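You operate a simulated robot arm through the tools that you are given. There is no shell and no other tool. Be economical: measure what you need, move in short steps, check, and stop when the job is done.

You run a simulated two-armed robot. Do the job below in one go: nothing can be reset, and whatever is moved stays where it is left.

JOB
Take the shim of the front cab with the smallest size on its label from the top of the long check table and put it on the orange small pane two. Then take the mirror clamp on the top of the long check table and put it away on the top of the drawer cabinet. Then open the side flap of the blue cart. The order counts. Set down upright: mirror clamp.

Only the result counts: the job must be done as asked and must still hold three seconds after the hand-in. Knocking over, shifting, dropping, spilling or breaking anything else fails it.

ROBOT AND FRAMES
Two 7-joint arms with fingered hands on one trunk, on a base that drives. Base frame: it is fixed to the floor where the robot stands at the start and does not move with it; the origin is under the middle of the robot, x ahead of it, y to its left, z up; the surface under the hand at the start is at about z = 800. Units: mm, rad, N and s.
The left shoulder is at the start at [30, 182, 1336], the right one opposite. With the tool pointing down near the work surface each hand reaches from about 100 to 720 mm from the robot's upright axis, wherever it stands, measured 20 degrees to its own side. Places, roughly: side flap of the blue cart [-13100, 8400, 700]; top of the drawer cabinet [600, 2800, 900]. Payload 3.8 kg a hand.
The tool frame of a hand sits at the grasp point between the pads (the TCP): z along the fingers, y along the line on which they close. The tips reach 30 mm beyond it. The gripper opens to 104 mm. The gripper's body begins 35 mm behind the TCP. The gripper is a hand of 4 fingers: y runs from the thumb to the fingers, the wrist lies at [-17, -104, -178] in the tool frame, and closing takes about 1.5 s.
Orientation is that of the tool frame in the base frame, as a unit quaternion [w, x, y, z]. With the fingers straight down and the wrist toward the robot, the tool's x, y and z point along [0, 1, 0], [1, 0, 0] and [0, 0, -1] of the base frame.

CONTROLS
- The arms move only by the tool jog_arm. It takes "left_increments", "right_increments" or both (then of equal length, played together; a hand with none holds still); each is a list of rows, each a list of 6 numbers: the turn, a rotation vector about the tool's x, y, z in units of 4 degrees (1.0 is 4 degrees), then the shift along the tool's x, y, z in units of 40 mm (1.0 is 40 mm). In form: [[wx, wy, wz, x, y, z], ...]. A call has 1 to 8 rows; each row shifts and turns the commanded pose from where the row before left it, along the tool's axes as they then stand. "left_fingers" and "right_fingers" are, for a hand that has rows, the opening, from 0 (shut) to 1 (fully open), set as the call begins (left out, the last holds). A call with a number of a shift or a turn outside -1 to 1 is refused whole. Each row takes 0.2 s and may step no farther than 50 mm and 0.15 rad from the row before; otherwise, or with a gripper value out of range, the whole call is refused. A pose out of reach is approached as far as the arm can. The call stops where the force on the tool passes 40 N (or 10 N more than at its start, if that is more) or the arm is blocked; 0.2 s more then pass. Each finger travels about 72 mm/s and halts on what it meets, pressing with about 29 N; the grip force reading is that of the motor and also rises with nothing between the fingers. The clock runs only during rows and for 0.2 s after the last one: add rows that do not move to give the fingers time. It gives the time, the measured TCP pose, the force on the tool (base axes), the opening and the grip force at its end, in the units of the frame above (readings bear some noise), with the torque about the TCP (base axes, N m) and any sound that the robot's microphone picked up.
- Cameras (640 x 400 px; columns grow to the right, rows downward): "scene" is now at [94.5, -18.9, 1488]; the picture's right is [-0.22, -0.98, -0.00], its down [-0.79, 0.18, -0.59] and it looks along [0.57, -0.13, -0.81] (base axes); focal length 284 px, centre (320, 200). "left" rides on the left gripper at [-66, -90, -125] in its tool frame; the picture's right is [-0.78, -0.30, 0.56], its down [0.57, -0.70, 0.42] and it looks along [0.27, 0.65, 0.71] (tool axes); focal length 275 px, centre (320, 200). "right" rides on the right gripper at [66, -90, -126] in its tool frame; the picture's right is [-0.78, 0.30, -0.56], its down [-0.57, -0.70, 0.42] and it looks along [-0.27, 0.65, 0.71] (tool axes); focal length 275 px, centre (320, 200). There is no depth. A picture from a camera that has moved, and an enlarged one, comes with that camera's place and axes in the base frame and with its lens.
- grab_frame(camera): a new picture of that camera. No time passes.
- lift_body(by): slides the trunk up (or, below 0, down) by that many mm; the arms and the scene camera ride with it, the base frame stays. It gives what a move gives, with no picture.
- steer(legs): drives the robot by 1 to 6 legs, each [ahead, left, turn to the left] in mm, mm and rad, along the robot's own axes; the way and the turn of a leg run together, so that a leg with both is an arc; at most 1500 mm and 3.142 rad a leg. The arms and the cameras ride along, it lands a little off, and it stops where it bumps. It gives what a move gives.
- curl_fingers(index, middle, ring, thumb_bend, thumb_turn, hand): sets how far each is bent, from 0 (flat) to 1 (curled in); at 0.3 the hand is open as for a grip, at 0.7 the pads meet at the TCP. One left out holds its place. A second passes; each finger stops where it meets its share of the squeeze, and holds until it gets a number again. A gripper value or a shape takes the hand back. It gives what a move gives, with no picture; readings hold the bend of each and the force on the fingers (four entries, about 0 where the hand has none), thumb and palm. thumb_turn goes from beside the hand (0) to across from the fingers (1), as for a grip.
- set_grasp(shape, hand): the hand has 4 fingers and takes this shape, open, in about a second: jaw (thumb against the fingers, like two jaws); tri (thumb and two fingers); tip (a fingertip pinch); poke (one finger out to press); point (the index stretched); flat (the hand flat); cup (the hand cupped); fist (a fist). The gripper value then closes the fingers along that shape, each until it touches; the sizes above hold for jaw. It gives what a move gives, with no picture.
- turn_head(pan, tilt): turns the head with the scene camera to pan (to the left, within 1.501 rad either way) and tilt (down, from -0.506 to 1.204), counted from straight ahead of the robot. It gives what a move gives.
- close_up(camera, box): a new picture of the part [left, top, right, bottom] of that camera's present view, enlarged. No time passes.
- sign_off(): hands the job in; it is judged then, once.

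Work in short steps. Places have to be worked out from the pictures, the camera data and where the tool is seen: move nearer, look again, correct. Check each grasp and each placing, and mend what went wrong. You have 165 turns and 138 pictures in all, those below and enlarged ones among them. Open the grippers and draw the arms clear of the work before you hand the job in, unless the task says otherwise; then end with one line.

The tools are called after "Call:" as name(argument=value, ...) on one line, values as JSON. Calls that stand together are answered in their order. jog_arm: Moves the arms, as the interface text tells. Its arguments: {"type":"object","properties":{"left_increments":{"type":"array","items":{"type":"array","items":{"type":"number"}}},"left_fingers":{"type":"number"},"right_increments":{"type":"array","items":{"type":"array","items":{"type":"number"}}},"right_fingers":{"type":"number"}},"required":[]} The other tools are called the same way: lift_body (by) slides the trunk up or down; set_grasp (shape, hand) gives the hand a shape; curl_fingers (index, middle, ring, thumb_bend, thumb_turn, hand) moves the fingers one by one; steer (legs) drives the base; turn_head (pan, tilt) turns the head that bears the scene camera; grab_frame (camera) takes a picture; close_up (camera, box) takes an enlarged picture of a part of a camera's view; sign_off () hands the job in.

At the start:

```text
t: 0.0
left_ee_pos: [385.4, 61.7, 1063.5]
left_tcp_rot: [-0.087, 0.676, 0.725, 0.101]
left_contact_force: [0.1, 0.6, -0.1]
left_torque: [-0.01, 0.0, 0.01]
left_grip_width: 104.1
left_finger_force: 0.1
left_shape: jaw
left_bend: [0.3, 0.3, 0.3, 0.3, 0.97]
left_finger forces: [0.0, 0.1, 0.1, 0.1, 0.0, 0.0]
right_ee_pos: [353.2, -388.3, 1085.5]
right_tcp_rot: [0.001, 0.706, 0.708, 0.0]
right_contact_force: [0.2, 0.1, -0.1]
right_torque: [-0.01, -0.02, 0.01]
right_grip_width: 103.7
right_finger_force: 0.1
right_shape: jaw
right_bend: [0.3, 0.3, 0.3, 0.3, 0.97]
right_finger forces: [0.0, 0.0, 0.0, 0.0, 0.0, 0.0]
trunk travel left (down, up): [-486.0, 270.0]
robot x, y, heading: [-2.8, -1.5, -0.006]
head pan, tilt: [-0.218, 0.944]
```

scene: 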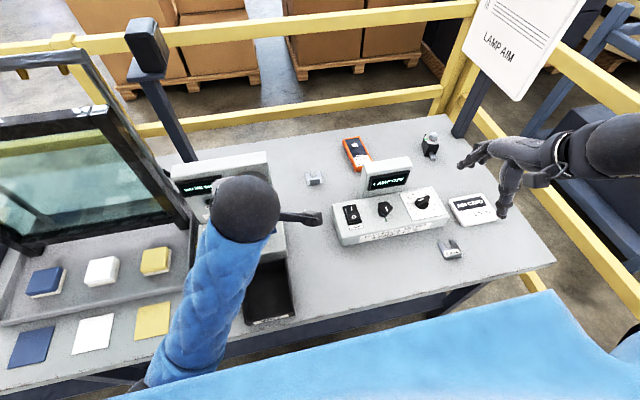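
right: 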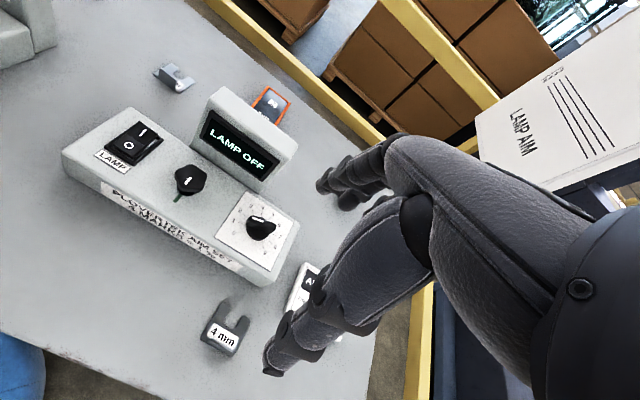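
left: 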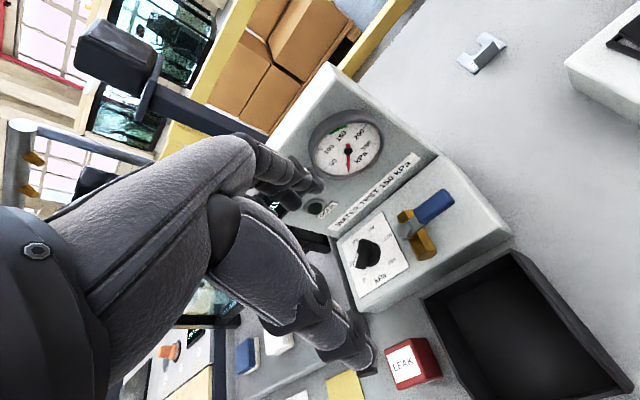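

The scene shows U-shaped shims on the table, one labelled 4 mm. I take enlarged views to read the labels and find the panes and the clamp.

Call:
close_up(camera="scene", box=[280, 110, 520, 270])

Call:
close_up(camera="scene", box=[0, 200, 300, 390])

Call:
turn_head(pan=0.7, tilt=0.8)

Call:
grab_frame(camera="scene")

```text
2.50 times, centred on (400, 190) of scene
camera zoom: at [94.5, -18.9, 1488.0], right [-0.22, -0.98, 0.0], down [-0.79, 0.18, -0.59], along [0.57, -0.13, -0.81], focal length 709 px, centre (120, 225)
```

zoom: 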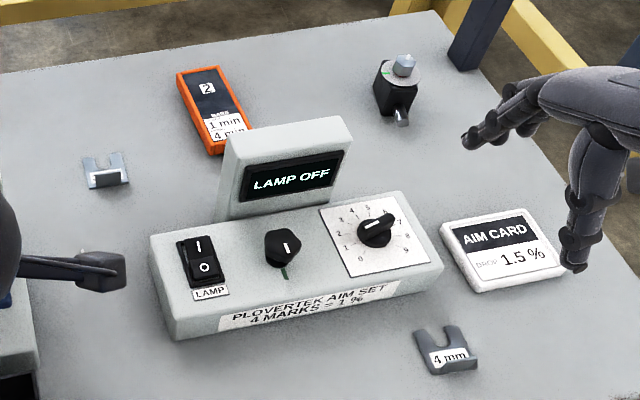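

```text
2.11 times, centred on (150, 295) of scene
camera zoom: at [94.5, -18.9, 1488.0], right [-0.22, -0.98, 0.0], down [-0.79, 0.18, -0.59], along [0.57, -0.13, -0.81], focal length 597 px, centre (678, 0)
```

zoom: 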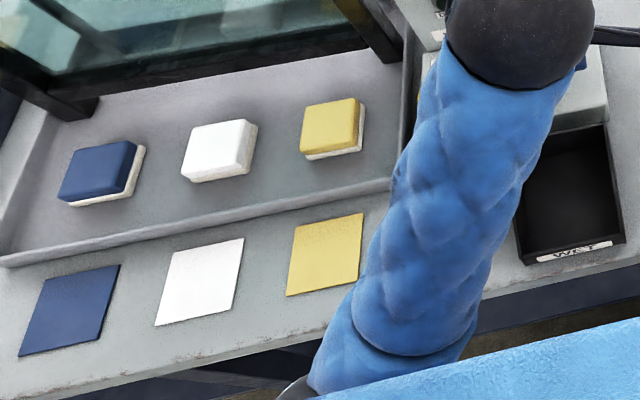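

```text
t: 1.2
left_ee_pos: [385.3, 63.0, 1061.6]
left_tcp_rot: [-0.087, 0.674, 0.726, 0.103]
left_contact_force: [0.4, 0.7, -0.3]
left_torque: [-0.01, -0.01, 0.01]
left_grip_width: 103.8
left_finger_force: 0.1
left_shape: jaw
left_bend: [0.3, 0.3, 0.3, 0.3, 0.97]
left_finger forces: [0.0, 0.1, 0.0, 0.0, 0.0, 0.1]
right_ee_pos: [353.1, -388.3, 1086.2]
right_tcp_rot: [0.0, 0.706, 0.708, 0.0]
right_contact_force: [0.7, 0.5, 0.4]
right_torque: [0.01, 0.01, -0.02]
right_grip_width: 103.8
right_finger_force: 0.1
right_shape: jaw
right_bend: [0.3, 0.3, 0.3, 0.3, 0.97]
right_finger forces: [0.1, 0.0, 0.0, 0.0, 0.1, 0.1]
trunk travel left (down, up): [-486.0, 270.0]
robot x, y, heading: [-2.6, -2.9, 0.0]
head pan, tilt: [0.7, 0.799]
```

```text
132 pictures are left
camera scene: at [85.0, 48.9, 1499.2], right [0.64, -0.77, 0.0], down [-0.55, -0.46, -0.7], along [0.53, 0.45, -0.72], focal length 284 px, centre (320, 200)
```

scene: 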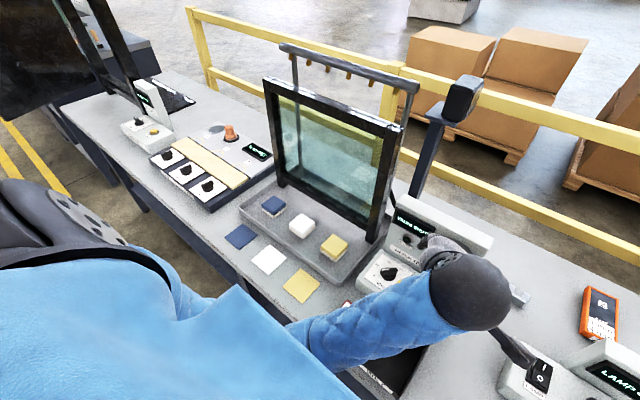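

The orange-rimmed item marked 2 may be the pane. I look at it, the second shim, and the rest of the long table, closer.

Call:
turn_head(pan=0.0, tilt=0.75)

Call:
close_up(camera="scene", box=[300, 130, 460, 230])

Call:
close_up(camera="left", box=[420, 0, 580, 100])

Call:
close_up(camera="right", box=[140, 40, 300, 140])

Call:
turn_head(pan=1.2, tilt=0.6)

Call:
grab_frame(camera="scene")

```text
t: 2.3
left_ee_pos: [384.8, 62.1, 1061.7]
left_tcp_rot: [-0.088, 0.675, 0.725, 0.102]
left_contact_force: [0.0, -0.6, 0.6]
left_torque: [0.01, 0.03, 0.03]
left_grip_width: 104.1
left_finger_force: 0.1
left_shape: jaw
left_bend: [0.3, 0.3, 0.3, 0.3, 0.97]
left_finger forces: [0.0, 0.0, 0.0, 0.1, 0.1, 0.0]
right_ee_pos: [353.3, -388.6, 1086.8]
right_tcp_rot: [0.0, 0.707, 0.707, 0.0]
right_contact_force: [0.2, 0.9, -0.3]
right_torque: [0.0, 0.0, -0.01]
right_grip_width: 103.8
right_finger_force: 0.0
right_shape: jaw
right_bend: [0.3, 0.3, 0.3, 0.3, 0.97]
right_finger forces: [0.0, 0.1, 0.1, 0.0, 0.0, 0.0]
trunk travel left (down, up): [-486.0, 270.0]
robot x, y, heading: [4.2, -0.4, -0.001]
head pan, tilt: [0.0, 0.75]
```

```text
4.00 times, centred on (380, 180) of scene
camera zoom: at [106.1, -3.0, 1503.2], right [0.0, -1.0, 0.0], down [-0.68, 0.0, -0.73], along [0.73, 0.0, -0.68], focal length 1135 px, centre (80, 280)
```

zoom: 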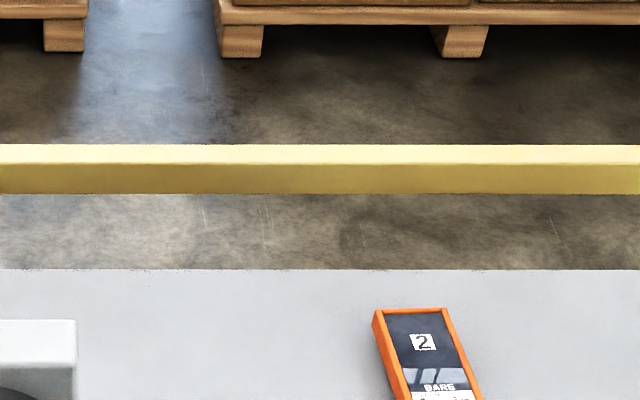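

```text
4.00 times, centred on (500, 50) of left
camera zoom: at [298.4, -40.5, 1162.8], right [-0.23, -0.62, -0.75], down [-0.74, 0.62, -0.28], along [0.64, 0.49, -0.6], focal length 1101 px, centre (-400, 800)
```

zoom: 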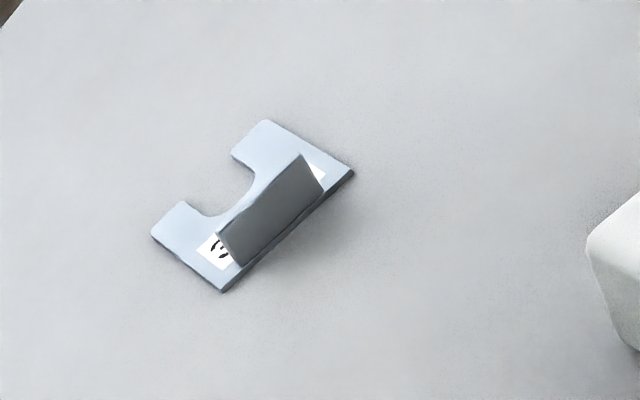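

```text
4.00 times, centred on (220, 90) of right
camera zoom: at [263.1, -321.6, 1211.8], right [0.3, -0.78, 0.56], down [-0.7, -0.57, -0.42], along [0.65, -0.26, -0.71], focal length 1101 px, centre (720, 640)
```

zoom: 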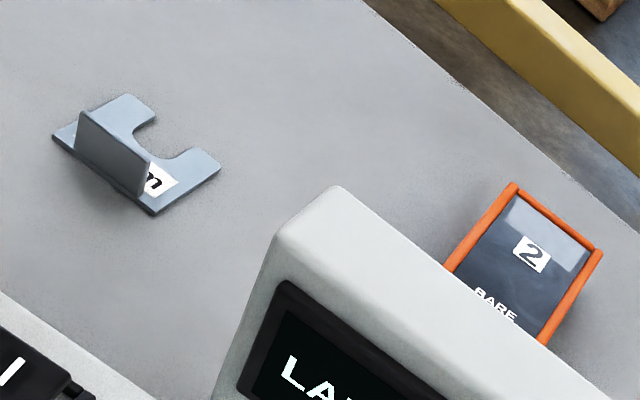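

```text
t: 3.7
left_ee_pos: [385.4, 62.8, 1061.3]
left_tcp_rot: [-0.087, 0.675, 0.726, 0.102]
left_contact_force: [-0.1, 0.1, -0.4]
left_torque: [-0.02, 0.02, -0.01]
left_grip_width: 103.9
left_finger_force: 0.0
left_shape: jaw
left_bend: [0.3, 0.3, 0.3, 0.3, 0.97]
left_finger forces: [0.0, 0.0, 0.1, 0.0, 0.0, 0.1]
right_ee_pos: [353.3, -387.6, 1085.7]
right_tcp_rot: [0.0, 0.707, 0.708, 0.001]
right_contact_force: [0.3, 0.7, -0.4]
right_torque: [0.0, 0.04, 0.03]
right_grip_width: 103.8
right_finger_force: 0.1
right_shape: jaw
right_bend: [0.3, 0.3, 0.3, 0.3, 0.97]
right_finger forces: [0.0, 0.1, 0.0, 0.0, 0.1, 0.0]
trunk travel left (down, up): [-486.0, 270.0]
robot x, y, heading: [0.6, -3.5, 0.004]
head pan, tilt: [1.201, 0.6]
```

```text
128 pictures are left
camera scene: at [55.3, 79.3, 1516.1], right [0.93, -0.36, 0.0], down [-0.2, -0.53, -0.83], along [0.3, 0.77, -0.56], focal length 284 px, centre (320, 200)
```

scene: 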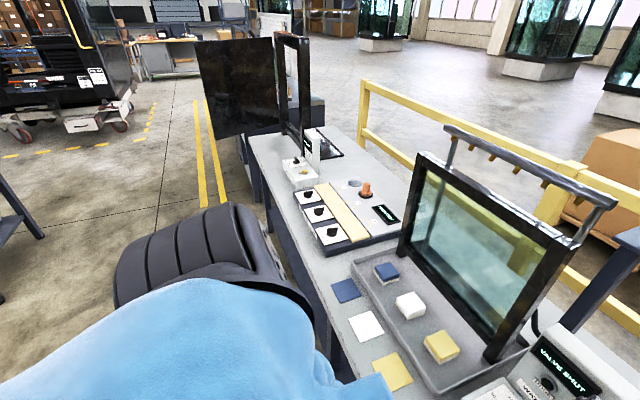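

The second shim's label may read "3?". I look back at the orange item, the sign and both shims in enlarged views.

Call:
turn_head(pan=-0.3, tilt=0.75)

Call:
grab_frame(camera="scene")

Call:
close_up(camera="scene", box=[270, 180, 430, 280])

Call:
turn_head(pan=-0.9, tilt=0.6)

Call:
grab_frame(camera="scene")

```text
t: 5.3
left_ee_pos: [386.6, 63.3, 1061.6]
left_tcp_rot: [-0.087, 0.675, 0.725, 0.103]
left_contact_force: [-0.4, 0.7, 0.2]
left_torque: [0.03, 0.02, -0.03]
left_grip_width: 104.0
left_finger_force: 0.1
left_shape: jaw
left_bend: [0.3, 0.3, 0.3, 0.3, 0.97]
left_finger forces: [0.1, 0.0, 0.1, 0.1, 0.1, 0.1]
right_ee_pos: [351.9, -387.4, 1085.6]
right_tcp_rot: [0.0, 0.707, 0.708, 0.0]
right_contact_force: [-0.5, -0.9, 0.8]
right_torque: [-0.02, 0.03, 0.02]
right_grip_width: 103.6
right_finger_force: 0.0
right_shape: jaw
right_bend: [0.3, 0.3, 0.3, 0.3, 0.97]
right_finger forces: [0.1, 0.1, 0.0, 0.0, 0.1, 0.0]
trunk travel left (down, up): [-486.0, 270.0]
robot x, y, heading: [0.8, -2.4, 0.004]
head pan, tilt: [-0.3, 0.75]
```

```text
127 pictures are left
camera scene: at [102.4, -27.5, 1503.2], right [-0.3, -0.96, 0.0], down [-0.65, 0.2, -0.73], along [0.7, -0.22, -0.68], focal length 284 px, centre (320, 200)
```

scene: 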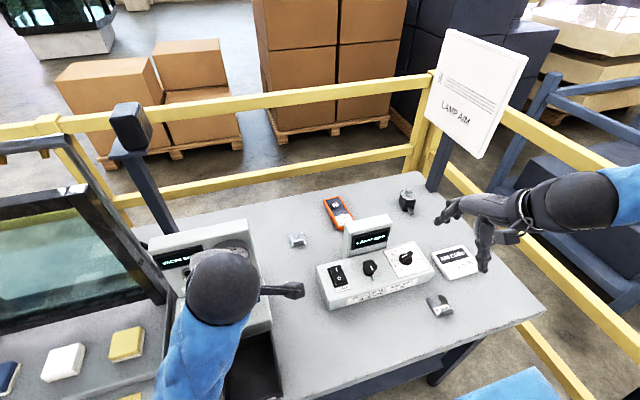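

```text
4.00 times, centred on (350, 230) of scene
camera zoom: at [102.4, -27.5, 1503.2], right [-0.3, -0.96, 0.0], down [-0.65, 0.2, -0.73], along [0.7, -0.22, -0.68], focal length 1135 px, centre (200, 80)
```

zoom: 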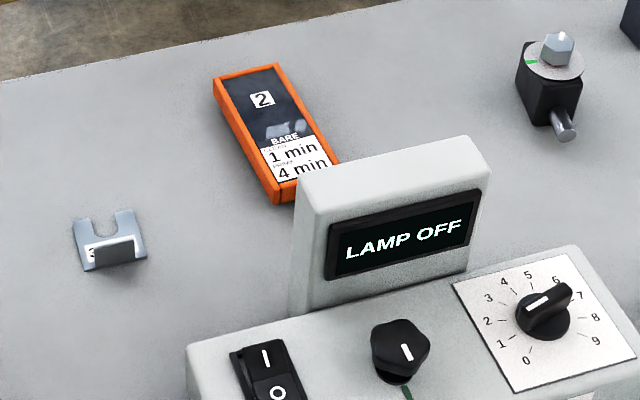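

```text
t: 6.3
left_ee_pos: [386.2, 63.6, 1062.8]
left_tcp_rot: [-0.087, 0.675, 0.725, 0.103]
left_contact_force: [0.7, 0.2, 0.3]
left_torque: [0.02, -0.03, -0.03]
left_grip_width: 103.8
left_finger_force: 0.1
left_shape: jaw
left_bend: [0.3, 0.3, 0.3, 0.3, 0.97]
left_finger forces: [0.0, 0.0, 0.0, 0.0, 0.0, 0.0]
right_ee_pos: [352.8, -387.8, 1087.1]
right_tcp_rot: [0.0, 0.707, 0.707, -0.001]
right_contact_force: [0.1, 0.3, -0.1]
right_torque: [0.02, 0.0, -0.01]
right_grip_width: 103.9
right_finger_force: 0.0
right_shape: jaw
right_bend: [0.3, 0.3, 0.3, 0.3, 0.97]
right_finger forces: [0.0, 0.1, 0.1, 0.0, 0.1, 0.0]
trunk travel left (down, up): [-486.0, 270.0]
robot x, y, heading: [-0.6, -0.2, -0.002]
head pan, tilt: [-0.901, 0.6]
```

```text
125 pictures are left
camera scene: at [78.2, -72.2, 1516.1], right [-0.78, -0.62, 0.0], down [-0.35, 0.44, -0.82], along [0.51, -0.65, -0.57], focal length 284 px, centre (320, 200)
```

scene: 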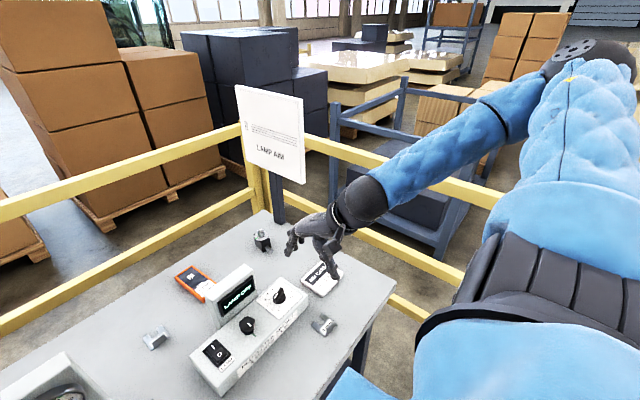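

I judge a light shim "3.." at about (660,-129) and the orange pane 2 at about (723,-285). I check the sign's text and look at the rest of the table for further shims.

Call:
close_up(camera="scene", box=[230, 80, 310, 190])

Call:
close_up(camera="scene", box=[130, 220, 370, 370])

Call:
turn_head(pan=0.0, tilt=1.2)

Call:
grab_frame(camera="scene")

```text
3.64 times, centred on (270, 135) of scene
camera zoom: at [78.2, -72.2, 1516.1], right [-0.78, -0.62, 0.0], down [-0.35, 0.44, -0.82], along [0.51, -0.65, -0.57], focal length 1032 px, centre (502, 436)
```

zoom: 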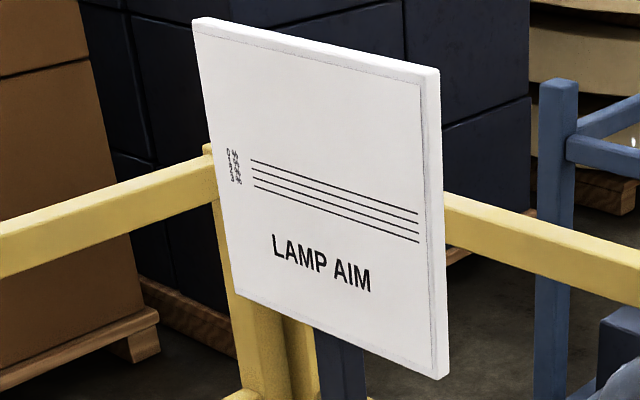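

```text
2.67 times, centred on (250, 295) of scene
camera zoom: at [78.2, -72.2, 1516.1], right [-0.78, -0.62, 0.0], down [-0.35, 0.44, -0.82], along [0.51, -0.65, -0.57], focal length 756 px, centre (507, -53)
```

zoom: 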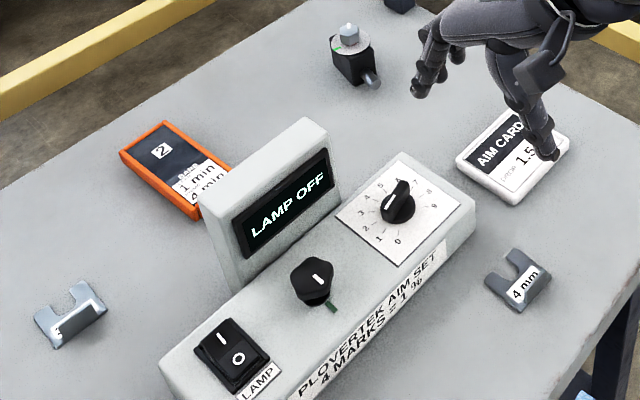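

```text
t: 7.5
left_ee_pos: [385.6, 63.5, 1062.6]
left_tcp_rot: [-0.088, 0.675, 0.725, 0.103]
left_contact_force: [-0.6, 0.2, -0.2]
left_torque: [0.03, 0.01, 0.0]
left_grip_width: 103.9
left_finger_force: 0.0
left_shape: jaw
left_bend: [0.3, 0.3, 0.3, 0.3, 0.97]
left_finger forces: [0.1, 0.0, 0.1, 0.1, 0.0, 0.1]
right_ee_pos: [354.0, -387.7, 1086.0]
right_tcp_rot: [0.001, 0.706, 0.708, 0.0]
right_contact_force: [-0.3, 0.2, -0.1]
right_torque: [0.01, -0.02, -0.03]
right_grip_width: 103.6
right_finger_force: 0.0
right_shape: jaw
right_bend: [0.3, 0.3, 0.3, 0.3, 0.97]
right_finger forces: [0.0, 0.0, 0.1, 0.0, 0.1, 0.1]
trunk travel left (down, up): [-486.0, 270.0]
robot x, y, heading: [-1.8, 2.6, -0.001]
head pan, tilt: [0.0, 1.201]
```

```text
122 pictures are left
camera scene: at [79.2, -3.1, 1471.5], right [0.0, -1.0, 0.0], down [-0.93, 0.0, -0.36], along [0.36, 0.0, -0.93], focal length 284 px, centre (320, 200)
```

scene: 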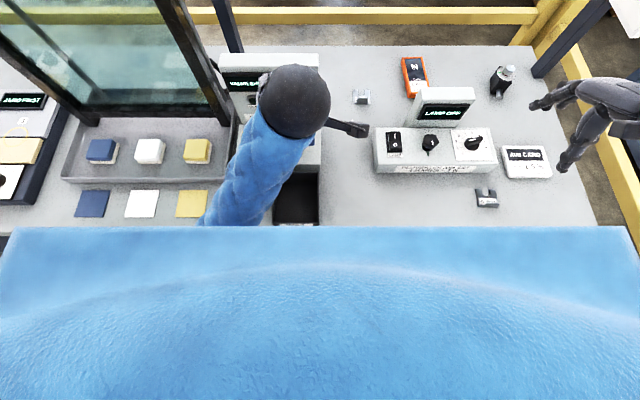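

Nothing else shim-like is visible; the blue is my own chest near the table edge. I shift the base slightly right and ahead, and lift the left hand out of the way.

Call:
jog_arm(left_increments=[[0, 0, 0, 0.5, 0, -1], [0, 0, 0, 0.5, 0, -1], [0, 0, 0, 0.5, -0.5, -0.8], [0, 0, 0, 0.5, -0.5, -0.8], [0, 0, 0, 0, -1, 0]])

Call:
steer(legs=[[30, -80, 0]])

Call:
turn_head(pan=-0.1, tilt=0.9)

Call:
grab_frame(camera="scene")

```text
t: 8.0
left_ee_pos: [387.5, 146.9, 1085.9]
left_tcp_rot: [-0.171, 0.643, 0.724, 0.183]
left_contact_force: [0.1, 0.8, -1.0]
left_torque: [-0.01, 0.02, -0.01]
left_grip_width: 103.6
left_finger_force: 0.0
left_shape: jaw
left_bend: [0.3, 0.3, 0.3, 0.3, 0.97]
left_finger forces: [0.1, 0.1, 0.1, 0.0, 0.0, 0.0]
left hand out of reach, approached as far as the arm can: row 2
right_ee_pos: [352.9, -387.9, 1086.5]
right_tcp_rot: [0.0, 0.707, 0.708, 0.0]
right_contact_force: [0.0, -0.2, -0.3]
right_torque: [-0.02, 0.0, -0.01]
right_grip_width: 103.8
right_finger_force: 0.1
right_shape: jaw
right_bend: [0.3, 0.3, 0.3, 0.3, 0.97]
right_finger forces: [0.1, 0.0, 0.0, 0.0, 0.1, 0.0]
trunk travel left (down, up): [-486.0, 270.0]
robot x, y, heading: [1.5, 0.5, 0.003]
head pan, tilt: [0.0, 1.201]
stopped in row 2 (left hand): the arm was blocked; the commanded pose is now the measured one
```

```text
t: 9.1
left_ee_pos: [417.3, 65.5, 1084.9]
left_tcp_rot: [-0.171, 0.643, 0.724, 0.182]
left_contact_force: [0.1, -1.0, -1.0]
left_torque: [0.05, 0.01, -0.01]
left_grip_width: 103.8
left_finger_force: 0.1
left_shape: jaw
left_bend: [0.3, 0.3, 0.3, 0.3, 0.97]
left_finger forces: [0.1, 0.0, 0.0, 0.0, 0.0, 0.0]
right_ee_pos: [383.5, -469.5, 1085.4]
right_tcp_rot: [-0.001, 0.706, 0.708, 0.001]
right_contact_force: [0.2, 0.2, -0.6]
right_torque: [0.03, 0.03, 0.01]
right_grip_width: 103.6
right_finger_force: 0.1
right_shape: jaw
right_bend: [0.3, 0.3, 0.3, 0.3, 0.97]
right_finger forces: [0.0, 0.1, 0.0, 0.0, 0.0, 0.1]
trunk travel left (down, up): [-486.0, 270.0]
robot x, y, heading: [29.6, -78.2, -0.001]
head pan, tilt: [0.0, 1.201]
```

```text
t: 9.9
left_ee_pos: [417.5, 67.3, 1084.4]
left_tcp_rot: [-0.171, 0.643, 0.724, 0.182]
left_contact_force: [-0.7, 0.2, 0.6]
left_torque: [0.0, -0.03, 0.01]
left_grip_width: 103.9
left_finger_force: 0.1
left_shape: jaw
left_bend: [0.3, 0.3, 0.3, 0.3, 0.97]
left_finger forces: [0.1, 0.0, 0.1, 0.0, 0.0, 0.0]
right_ee_pos: [384.0, -467.3, 1085.9]
right_tcp_rot: [-0.001, 0.707, 0.707, 0.0]
right_contact_force: [0.3, -0.3, -0.5]
right_torque: [-0.02, 0.02, -0.01]
right_grip_width: 103.5
right_finger_force: 0.1
right_shape: jaw
right_bend: [0.3, 0.3, 0.3, 0.3, 0.97]
right_finger forces: [0.1, 0.0, 0.1, 0.0, 0.1, 0.1]
trunk travel left (down, up): [-486.0, 270.0]
robot x, y, heading: [29.6, -78.9, 0.002]
head pan, tilt: [-0.099, 0.901]
```

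```text
121 pictures are left
camera scene: at [128.4, -89.7, 1491.3], right [-0.1, -1.0, 0.0], down [-0.78, 0.08, -0.62], along [0.62, -0.06, -0.78], focal length 284 px, centre (320, 200)
```

scene: 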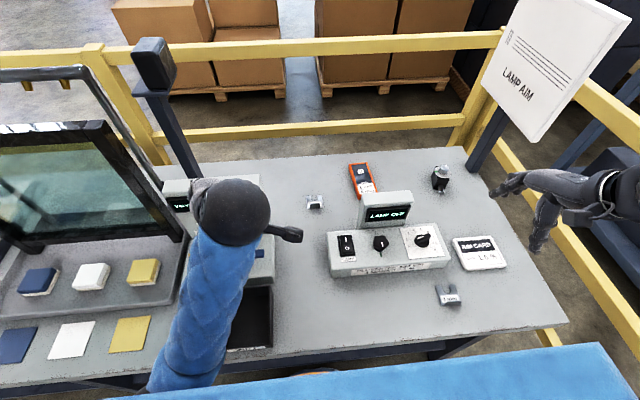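

Shim triangulates to about (655,-125) on a top at z≈800–810. I bring the right hand high over it.

Call:
jog_arm(right_increments=[[0, 0, 0, 0.95, 0.7, 0], [0, 0, 0, 0.95, 0.7, 0], [0, 0, 0, 0.95, 0.7, 0], [0, 0, 0, 0.95, 0.7, 0], [0, 0, 0, 0.95, 0.7, 0], [0, 0, 0, 0.95, 0.7, 0], [0, 0, 0, 0.95, 0.7, 0], [0, 0, 0, 0.95, 0.7, 0]])

Call:
grab_frame(camera="right")

Call:
grab_frame(camera="scene")

```text
t: 11.7
left_ee_pos: [418.5, 68.9, 1085.0]
left_tcp_rot: [-0.171, 0.643, 0.724, 0.182]
left_contact_force: [0.2, 0.4, 0.5]
left_torque: [0.03, 0.01, 0.0]
left_grip_width: 103.8
left_finger_force: 0.1
left_shape: jaw
left_bend: [0.3, 0.3, 0.3, 0.3, 0.97]
left_finger forces: [0.0, 0.0, 0.0, 0.0, 0.0, 0.0]
right_ee_pos: [607.9, -162.5, 1086.2]
right_tcp_rot: [0.001, 0.707, 0.707, -0.001]
right_contact_force: [0.3, 0.7, 0.2]
right_torque: [-0.04, 0.01, -0.01]
right_grip_width: 104.0
right_finger_force: 0.0
right_shape: jaw
right_bend: [0.3, 0.3, 0.3, 0.3, 0.97]
right_finger forces: [0.0, 0.0, 0.0, 0.0, 0.0, 0.0]
trunk travel left (down, up): [-486.0, 270.0]
robot x, y, heading: [32.1, -80.4, 0.001]
head pan, tilt: [-0.099, 0.901]
```

```text
120 pictures are left
camera right: at [518.4, -96.0, 1211.5], right [0.3, -0.77, 0.56], down [-0.7, -0.57, -0.42], along [0.65, -0.27, -0.71], focal length 275 px, centre (320, 200)
```

right: 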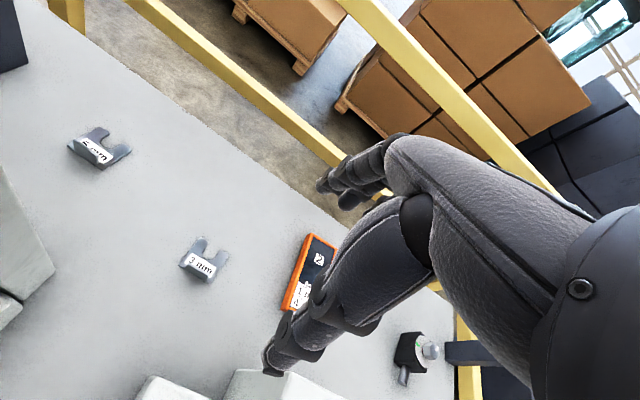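

```text
119 pictures are left
camera scene: at [129.3, -88.6, 1491.3], right [-0.1, -1.0, 0.0], down [-0.78, 0.08, -0.62], along [0.62, -0.06, -0.78], focal length 284 px, centre (320, 200)
```

scene: 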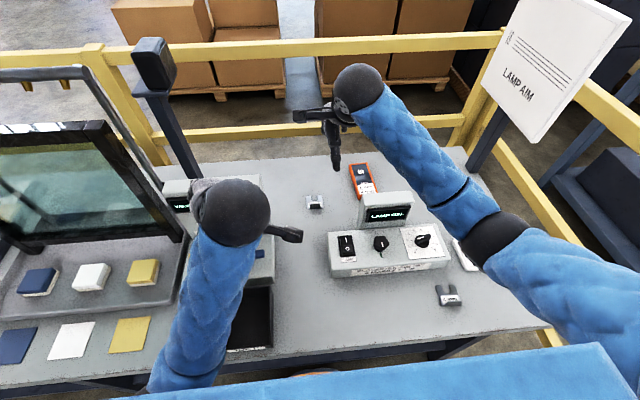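

A third shim appears behind the valve box. I zoom in on both labels.

Call:
close_up(camera="right", box=[50, 110, 150, 180])

Call:
close_up(camera="right", box=[160, 220, 340, 330])

```text
5.71 times, centred on (100, 145) of right
camera zoom: at [518.4, -96.0, 1211.5], right [0.3, -0.77, 0.56], down [-0.7, -0.57, -0.42], along [0.65, -0.27, -0.71], focal length 1573 px, centre (1577, 514)
```

zoom: 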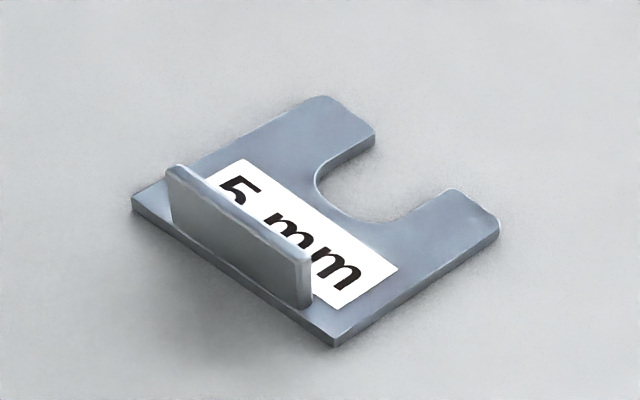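

```text
3.56 times, centred on (250, 275) of right
camera zoom: at [518.4, -96.0, 1211.5], right [0.3, -0.77, 0.56], down [-0.7, -0.57, -0.42], along [0.65, -0.27, -0.71], focal length 979 px, centre (569, -67)
```

zoom: 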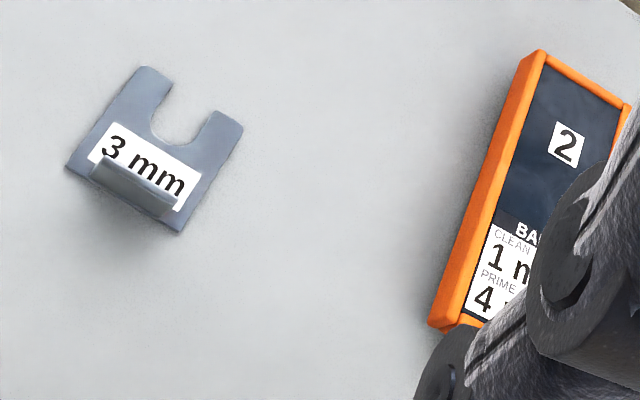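

The labels read 3, 4 and 5 mm, so 3 mm is the smallest. Its tab is at about (645,-124), running along y, fit for the present grip direction. I lower over it and also check the left camera for other shims.

Call:
jog_arm(right_increments=[[0, 0, 0, 0.6, 0.6, 0.5], [0, 0, 0, 0.36, 0.33, 0.9], [0, 0, 0, 0, 0, 1], [0, 0, 0, 0, 0, 1], [0, 0, 0, 0, 0, 1]])

Call:
grab_frame(camera="right")

Call:
grab_frame(camera="left")

```text
t: 12.9
left_ee_pos: [418.5, 67.3, 1085.4]
left_tcp_rot: [-0.171, 0.643, 0.724, 0.182]
left_contact_force: [-0.2, 0.2, 0.0]
left_torque: [0.01, 0.0, -0.04]
left_grip_width: 103.7
left_finger_force: 0.1
left_shape: jaw
left_bend: [0.3, 0.3, 0.3, 0.3, 0.97]
left_finger forces: [0.0, 0.0, 0.1, 0.0, 0.0, 0.0]
right_ee_pos: [644.2, -124.4, 909.9]
right_tcp_rot: [0.0, 0.707, 0.708, 0.0]
right_contact_force: [-0.2, 0.6, -0.2]
right_torque: [-0.01, 0.03, 0.0]
right_grip_width: 103.5
right_finger_force: 0.0
right_shape: jaw
right_bend: [0.3, 0.3, 0.3, 0.3, 0.97]
right_finger forces: [0.0, 0.0, 0.0, 0.1, 0.0, 0.0]
trunk travel left (down, up): [-486.0, 270.0]
robot x, y, heading: [31.2, -80.7, 0.001]
head pan, tilt: [-0.099, 0.901]
```

```text
116 pictures are left
camera right: at [554.3, -58.2, 1035.9], right [0.3, -0.78, 0.56], down [-0.7, -0.57, -0.42], along [0.65, -0.26, -0.71], focal length 275 px, centre (320, 200)
```

right: 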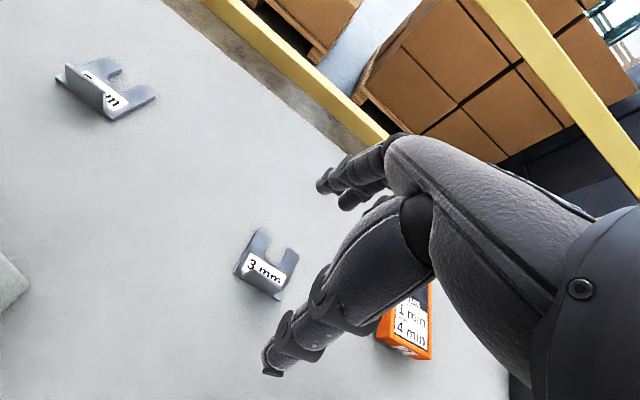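

```text
115 pictures are left
camera left: at [337.1, -61.0, 1159.3], right [-0.21, -0.44, -0.87], down [-0.77, 0.63, -0.13], along [0.6, 0.64, -0.47], focal length 275 px, centre (320, 200)
```

left: 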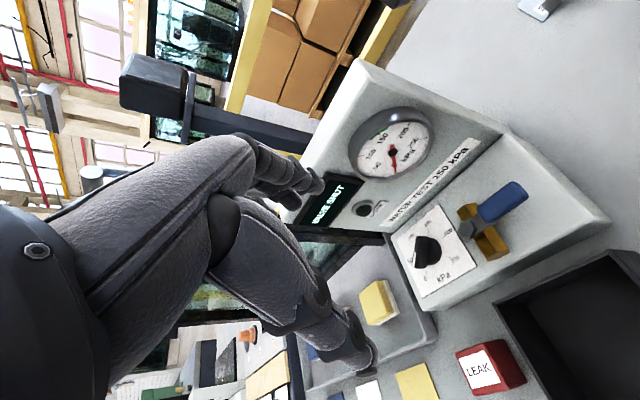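

The reprojected tab is at about (646,-119). I zoom to refine before the last descent.

Call:
close_up(camera="right", box=[210, 210, 320, 310])

```text
4.00 times, centred on (265, 260) of right
camera zoom: at [554.3, -58.2, 1035.9], right [0.3, -0.78, 0.56], down [-0.7, -0.57, -0.42], along [0.65, -0.26, -0.71], focal length 1101 px, centre (540, -40)
```

zoom: 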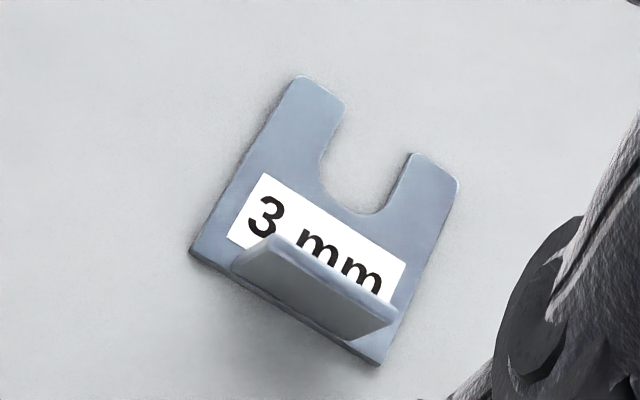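

Tab centre is at (642,-120), spanning z≈805–825. I descend to TCP z≈842 and close.

Call:
jog_arm(right_increments=[[0, 0, 0, 0.07, -0.05, 0.8], [0, 0, 0, 0, 0, 0.5], [0, 0, 0, 0, 0, 0.4]])

Call:
jog_arm(right_increments=[[0, 0, 0, 0, 0, 0], [0, 0, 0, 0, 0, 0], [0, 0, 0, 0, 0, 0], [0, 0, 0, 0, 0, 0], [0, 0, 0, 0, 0, 0], [0, 0, 0, 0, 0, 0], [0, 0, 0, 0, 0, 0], [0, 0, 0, 0, 0, 0]], right_fingers=0)

Call:
grab_frame(camera="right")

Call:
close_up(camera="scene", box=[260, 130, 420, 230])

```text
t: 13.7
left_ee_pos: [417.2, 67.5, 1085.7]
left_tcp_rot: [-0.171, 0.644, 0.723, 0.182]
left_contact_force: [-0.2, 0.3, -1.2]
left_torque: [0.03, 0.02, 0.0]
left_grip_width: 103.9
left_finger_force: 0.1
left_shape: jaw
left_bend: [0.3, 0.3, 0.3, 0.3, 0.97]
left_finger forces: [0.1, 0.0, 0.0, 0.0, 0.0, 0.0]
right_ee_pos: [642.2, -122.0, 843.0]
right_tcp_rot: [0.0, 0.706, 0.708, -0.001]
right_contact_force: [-0.4, 0.4, -0.5]
right_torque: [0.02, 0.04, -0.01]
right_grip_width: 103.8
right_finger_force: 0.0
right_shape: jaw
right_bend: [0.3, 0.3, 0.3, 0.3, 0.97]
right_finger forces: [0.0, 0.0, 0.1, 0.0, 0.1, 0.0]
trunk travel left (down, up): [-486.0, 270.0]
robot x, y, heading: [31.1, -77.8, -0.002]
head pan, tilt: [-0.099, 0.901]
```

```text
t: 15.5
left_ee_pos: [417.4, 66.1, 1085.9]
left_tcp_rot: [-0.171, 0.644, 0.723, 0.183]
left_contact_force: [0.2, -0.1, -0.3]
left_torque: [0.0, 0.01, -0.02]
left_grip_width: 103.8
left_finger_force: 0.0
left_shape: jaw
left_bend: [0.3, 0.3, 0.3, 0.3, 0.97]
left_finger forces: [0.0, 0.0, 0.1, 0.1, 0.1, 0.0]
right_ee_pos: [642.9, -121.4, 842.2]
right_tcp_rot: [0.0, 0.707, 0.708, 0.0]
right_contact_force: [0.8, -0.4, 0.5]
right_torque: [0.01, -0.05, -0.07]
right_grip_width: 0.0
right_finger_force: 29.0
right_shape: jaw
right_bend: [0.7, 0.7, 0.7, 0.7, 1.0]
right_finger forces: [15.3, 9.0, 0.0, 0.0, 24.8, 0.1]
trunk travel left (down, up): [-486.0, 270.0]
robot x, y, heading: [31.2, -80.0, -0.003]
head pan, tilt: [-0.099, 0.901]
```

```text
113 pictures are left
camera right: at [552.5, -55.7, 968.0], right [0.3, -0.78, 0.56], down [-0.7, -0.57, -0.42], along [0.65, -0.26, -0.71], focal length 275 px, centre (320, 200)
```

right: 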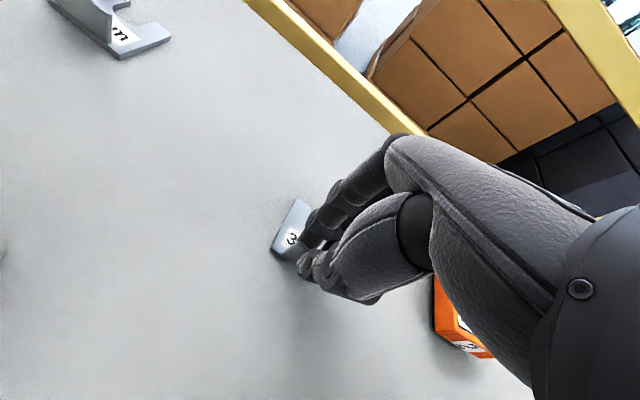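

```text
4.00 times, centred on (340, 180) of scene
camera zoom: at [128.6, -90.1, 1491.3], right [-0.1, -1.0, 0.0], down [-0.78, 0.08, -0.62], along [0.62, -0.06, -0.78], focal length 1135 px, centre (240, 280)
```

zoom: 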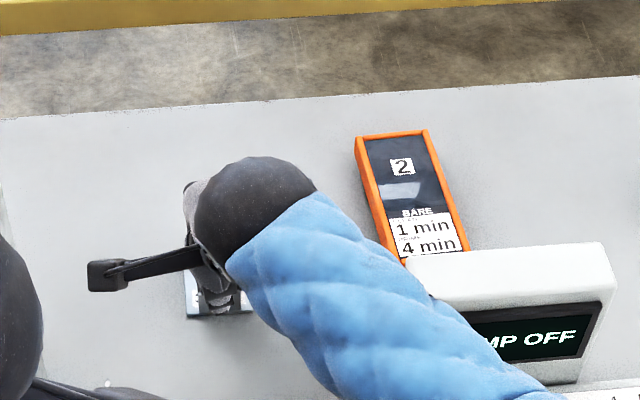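

The width reads 0.0, which is doubtful. I test by lifting slightly.

Call:
jog_arm(right_increments=[[0, 0, 0, 0, 0, -0.5], [0, 0, 0, 0, 0, -0.5], [0, 0, 0, 0, 0, 0]])

Call:
close_up(camera="right", box=[200, 150, 440, 350])

```text
t: 16.3
left_ee_pos: [417.9, 67.0, 1085.0]
left_tcp_rot: [-0.17, 0.643, 0.724, 0.182]
left_contact_force: [0.1, 0.3, -0.1]
left_torque: [-0.01, 0.01, -0.01]
left_grip_width: 103.7
left_finger_force: 0.0
left_shape: jaw
left_bend: [0.3, 0.3, 0.3, 0.3, 0.97]
left_finger forces: [0.0, 0.0, 0.0, 0.0, 0.1, 0.0]
right_ee_pos: [642.2, -123.0, 882.2]
right_tcp_rot: [0.0, 0.707, 0.707, -0.001]
right_contact_force: [-0.6, 0.2, -0.6]
right_torque: [0.01, 0.02, 0.0]
right_grip_width: 0.0
right_finger_force: 28.6
right_shape: jaw
right_bend: [0.7, 0.7, 0.7, 0.7, 1.0]
right_finger forces: [15.4, 9.8, 0.0, 0.0, 25.2, 0.0]
trunk travel left (down, up): [-486.0, 270.0]
robot x, y, heading: [32.0, -75.2, -0.003]
head pan, tilt: [-0.099, 0.901]
```

```text
2.00 times, centred on (320, 250) of right
camera zoom: at [551.8, -55.9, 1007.5], right [0.3, -0.78, 0.56], down [-0.7, -0.57, -0.42], along [0.65, -0.26, -0.71], focal length 551 px, centre (320, 100)
```

zoom: 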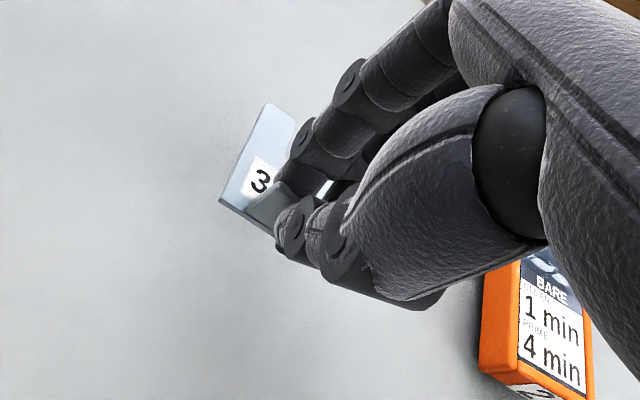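

The shim rises with the hand. The pane's top centre is near (735,-290), long axis along x; I raise the hand, go ahead, then right, keeping clear of the lamp tower.

Call:
jog_arm(right_increments=[[0, 0, 0, 0, 0.4, -1], [0, 0, 0, 0, 0.8, -0.9], [0, 0, 0, 0, 0.95, 0], [0, 0, 0, -1, 0, 0], [0, 0, 0, -1, 0, 0], [0, 0, 0, -1, 0, 0], [0, 0, 0, -1, 0, 0]])

Call:
grab_frame(camera="right")

Call:
grab_frame(camera="scene")

```text
t: 17.9
left_ee_pos: [418.2, 67.6, 1085.0]
left_tcp_rot: [-0.171, 0.644, 0.723, 0.182]
left_contact_force: [0.0, -1.0, 0.5]
left_torque: [-0.01, 0.01, 0.06]
left_grip_width: 104.0
left_finger_force: 0.0
left_shape: jaw
left_bend: [0.3, 0.3, 0.3, 0.3, 0.97]
left_finger forces: [0.1, 0.1, 0.0, 0.0, 0.0, 0.0]
right_ee_pos: [723.1, -284.9, 958.6]
right_tcp_rot: [-0.002, 0.706, 0.708, 0.0]
right_contact_force: [-0.8, -0.5, 0.4]
right_torque: [-0.01, 0.05, 0.01]
right_grip_width: 0.2
right_finger_force: 29.1
right_shape: jaw
right_bend: [0.7, 0.7, 0.7, 0.71, 1.0]
right_finger forces: [15.6, 9.6, 0.1, 0.0, 25.1, 0.1]
right hand out of reach, approached as far as the arm can: row 3
trunk travel left (down, up): [-486.0, 270.0]
robot x, y, heading: [27.9, -80.5, -0.003]
head pan, tilt: [-0.099, 0.901]
```

```text
110 pictures are left
camera right: at [633.1, -218.3, 1084.2], right [0.3, -0.78, 0.56], down [-0.7, -0.57, -0.42], along [0.65, -0.26, -0.71], focal length 275 px, centre (320, 200)
```

right: 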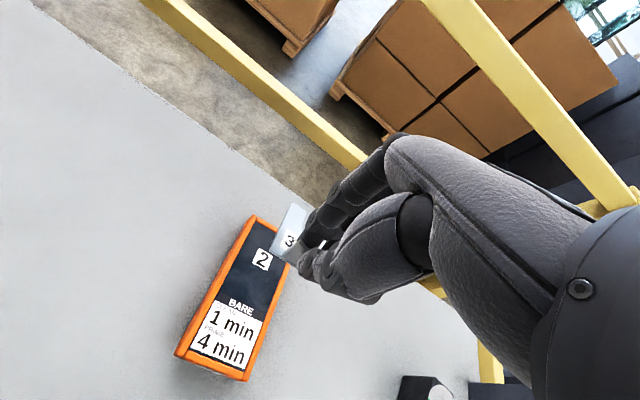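

```text
109 pictures are left
camera scene: at [129.0, -90.8, 1491.3], right [-0.1, -1.0, 0.0], down [-0.78, 0.08, -0.62], along [0.62, -0.06, -0.78], focal length 284 px, centre (320, 200)
```

scene: 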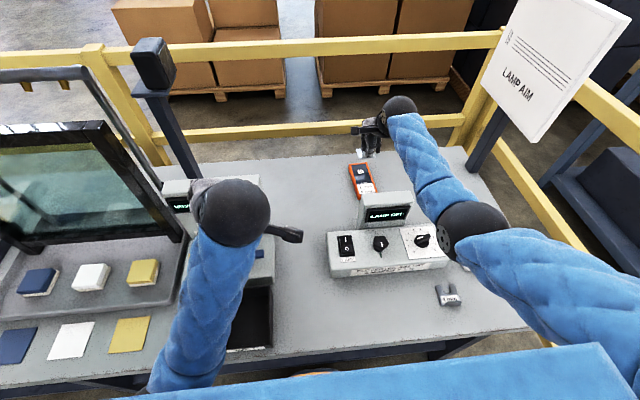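

From this view the pane's centre is (727,-283), so the hand is over it. I lower the trunk by 72 mm, which takes the hand down and improves reach.

Call:
lift_body(by=-72)

Call:
grab_frame(camera="right")

Call:
close_up(camera="scene", box=[310, 90, 470, 190])

```text
t: 18.7
left_ee_pos: [428.3, 121.2, 1022.4]
left_tcp_rot: [-0.218, 0.614, 0.716, 0.25]
left_contact_force: [0.9, 1.3, 0.4]
left_torque: [-0.02, 0.0, -0.04]
left_grip_width: 103.9
left_finger_force: 0.0
left_shape: jaw
left_bend: [0.3, 0.3, 0.3, 0.3, 0.97]
left_finger forces: [0.0, 0.0, 0.0, 0.1, 0.0, 0.0]
right_ee_pos: [724.0, -284.5, 896.4]
right_tcp_rot: [-0.001, 0.706, 0.708, -0.001]
right_contact_force: [0.1, 0.5, -1.4]
right_torque: [-0.01, 0.02, 0.04]
right_grip_width: 0.2
right_finger_force: 28.6
right_shape: jaw
right_bend: [0.7, 0.7, 0.7, 0.71, 1.0]
right_finger forces: [15.6, 9.6, 0.0, 0.1, 25.3, 0.0]
trunk travel left (down, up): [-426.0, 330.0]
robot x, y, heading: [31.8, -84.0, 0.0]
head pan, tilt: [-0.099, 0.901]
stopped: the arm was blocked; the commanded pose is now the measured one
```

```text
108 pictures are left
camera right: at [634.3, -218.5, 1023.1], right [0.3, -0.78, 0.56], down [-0.7, -0.57, -0.42], along [0.65, -0.26, -0.72], focal length 275 px, centre (320, 200)
```

right: 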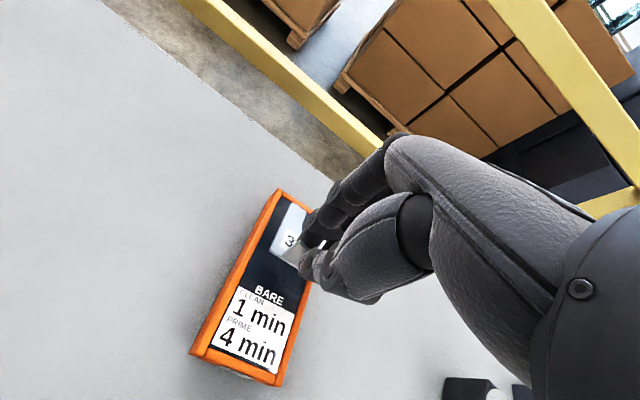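

```text
4.00 times, centred on (390, 140) of scene
camera zoom: at [140.2, -90.2, 1430.5], right [-0.1, -1.0, 0.0], down [-0.78, 0.08, -0.62], along [0.62, -0.06, -0.78], focal length 1135 px, centre (40, 440)
```

zoom: 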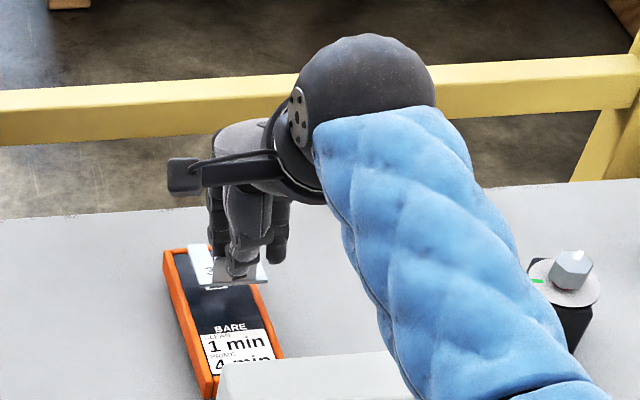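

The trunk stopped because an arm was blocked, and the left hand's pose changed. I look at the left arm.

Call:
turn_head(pan=0.5, tilt=0.9)

Call:
grab_frame(camera="scene")

Call:
grab_frame(camera="left")

```text
t: 19.7
left_ee_pos: [428.5, 120.7, 1022.7]
left_tcp_rot: [-0.216, 0.613, 0.718, 0.25]
left_contact_force: [-0.6, 0.2, -0.2]
left_torque: [0.02, 0.03, 0.01]
left_grip_width: 103.8
left_finger_force: 0.0
left_shape: jaw
left_bend: [0.3, 0.3, 0.3, 0.3, 0.97]
left_finger forces: [0.0, 0.0, 0.1, 0.0, 0.0, 0.0]
right_ee_pos: [722.4, -284.7, 898.0]
right_tcp_rot: [-0.001, 0.706, 0.708, -0.001]
right_contact_force: [-0.1, 0.5, -1.4]
right_torque: [-0.03, 0.01, 0.04]
right_grip_width: 0.0
right_finger_force: 29.3
right_shape: jaw
right_bend: [0.7, 0.7, 0.7, 0.71, 1.0]
right_finger forces: [15.7, 9.5, 0.0, 0.1, 25.2, 0.0]
trunk travel left (down, up): [-426.0, 330.0]
robot x, y, heading: [30.4, -81.4, -0.001]
head pan, tilt: [0.499, 0.901]
```

```text
106 pictures are left
camera scene: at [130.8, -46.6, 1431.2], right [0.48, -0.88, 0.0], down [-0.69, -0.37, -0.62], along [0.55, 0.3, -0.78], focal length 284 px, centre (320, 200)
```

scene: 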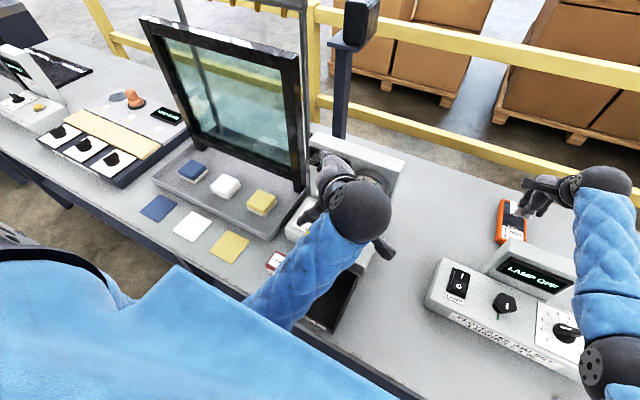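

```text
105 pictures are left
camera left: at [350.2, -21.0, 1072.1], right [-0.17, -0.29, -0.94], down [-0.78, 0.62, -0.04], along [0.6, 0.73, -0.33], focal length 275 px, centre (320, 200)
```

left: 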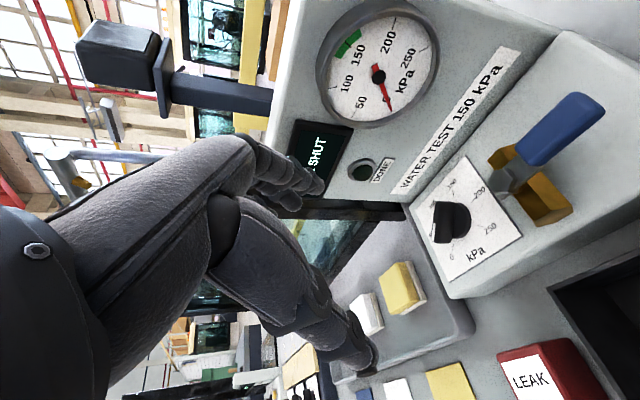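

The left fingertips are near the water-test tower. I draw the left hand back toward me, away from it.

Call:
jog_arm(left_increments=[[0, 0, 0, 0, -0.5, 0], [0, 0, 0, 0, -0.8, 0], [0, 0, 0, 0, -0.8, 0]])

Call:
grab_frame(camera="scene")

```text
t: 20.7
left_ee_pos: [372.3, 154.3, 1031.5]
left_tcp_rot: [-0.239, 0.567, 0.723, 0.315]
left_contact_force: [0.2, -0.6, -0.7]
left_torque: [0.01, -0.05, -0.01]
left_grip_width: 103.9
left_finger_force: 0.2
left_shape: jaw
left_bend: [0.3, 0.3, 0.3, 0.3, 0.97]
left_finger forces: [0.1, 0.0, 0.1, 0.0, 0.1, 0.0]
right_ee_pos: [722.5, -284.9, 896.6]
right_tcp_rot: [-0.002, 0.707, 0.707, -0.003]
right_contact_force: [-0.3, 0.7, -0.7]
right_torque: [0.0, -0.01, 0.02]
right_grip_width: 0.0
right_finger_force: 29.1
right_shape: jaw
right_bend: [0.7, 0.7, 0.7, 0.71, 1.0]
right_finger forces: [15.6, 9.7, 0.0, 0.0, 25.2, 0.0]
trunk travel left (down, up): [-426.0, 330.0]
robot x, y, heading: [31.4, -78.8, 0.001]
head pan, tilt: [0.499, 0.901]
stopped in row 3 (left hand): the arm was blocked; the commanded pose is now the measured one
```

```text
104 pictures are left
camera scene: at [130.6, -46.5, 1431.2], right [0.48, -0.88, 0.0], down [-0.69, -0.38, -0.62], along [0.55, 0.3, -0.78], focal length 284 px, centre (320, 200)
```

scene: 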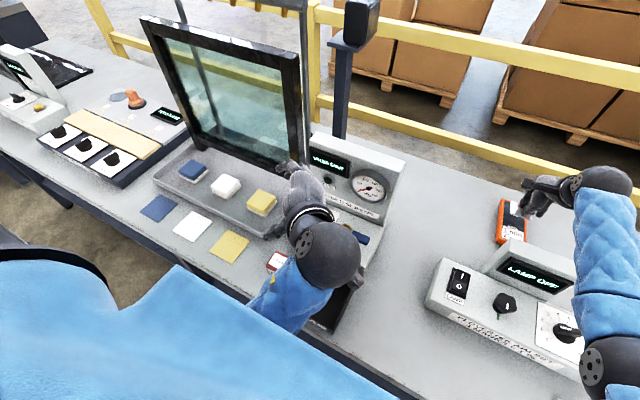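

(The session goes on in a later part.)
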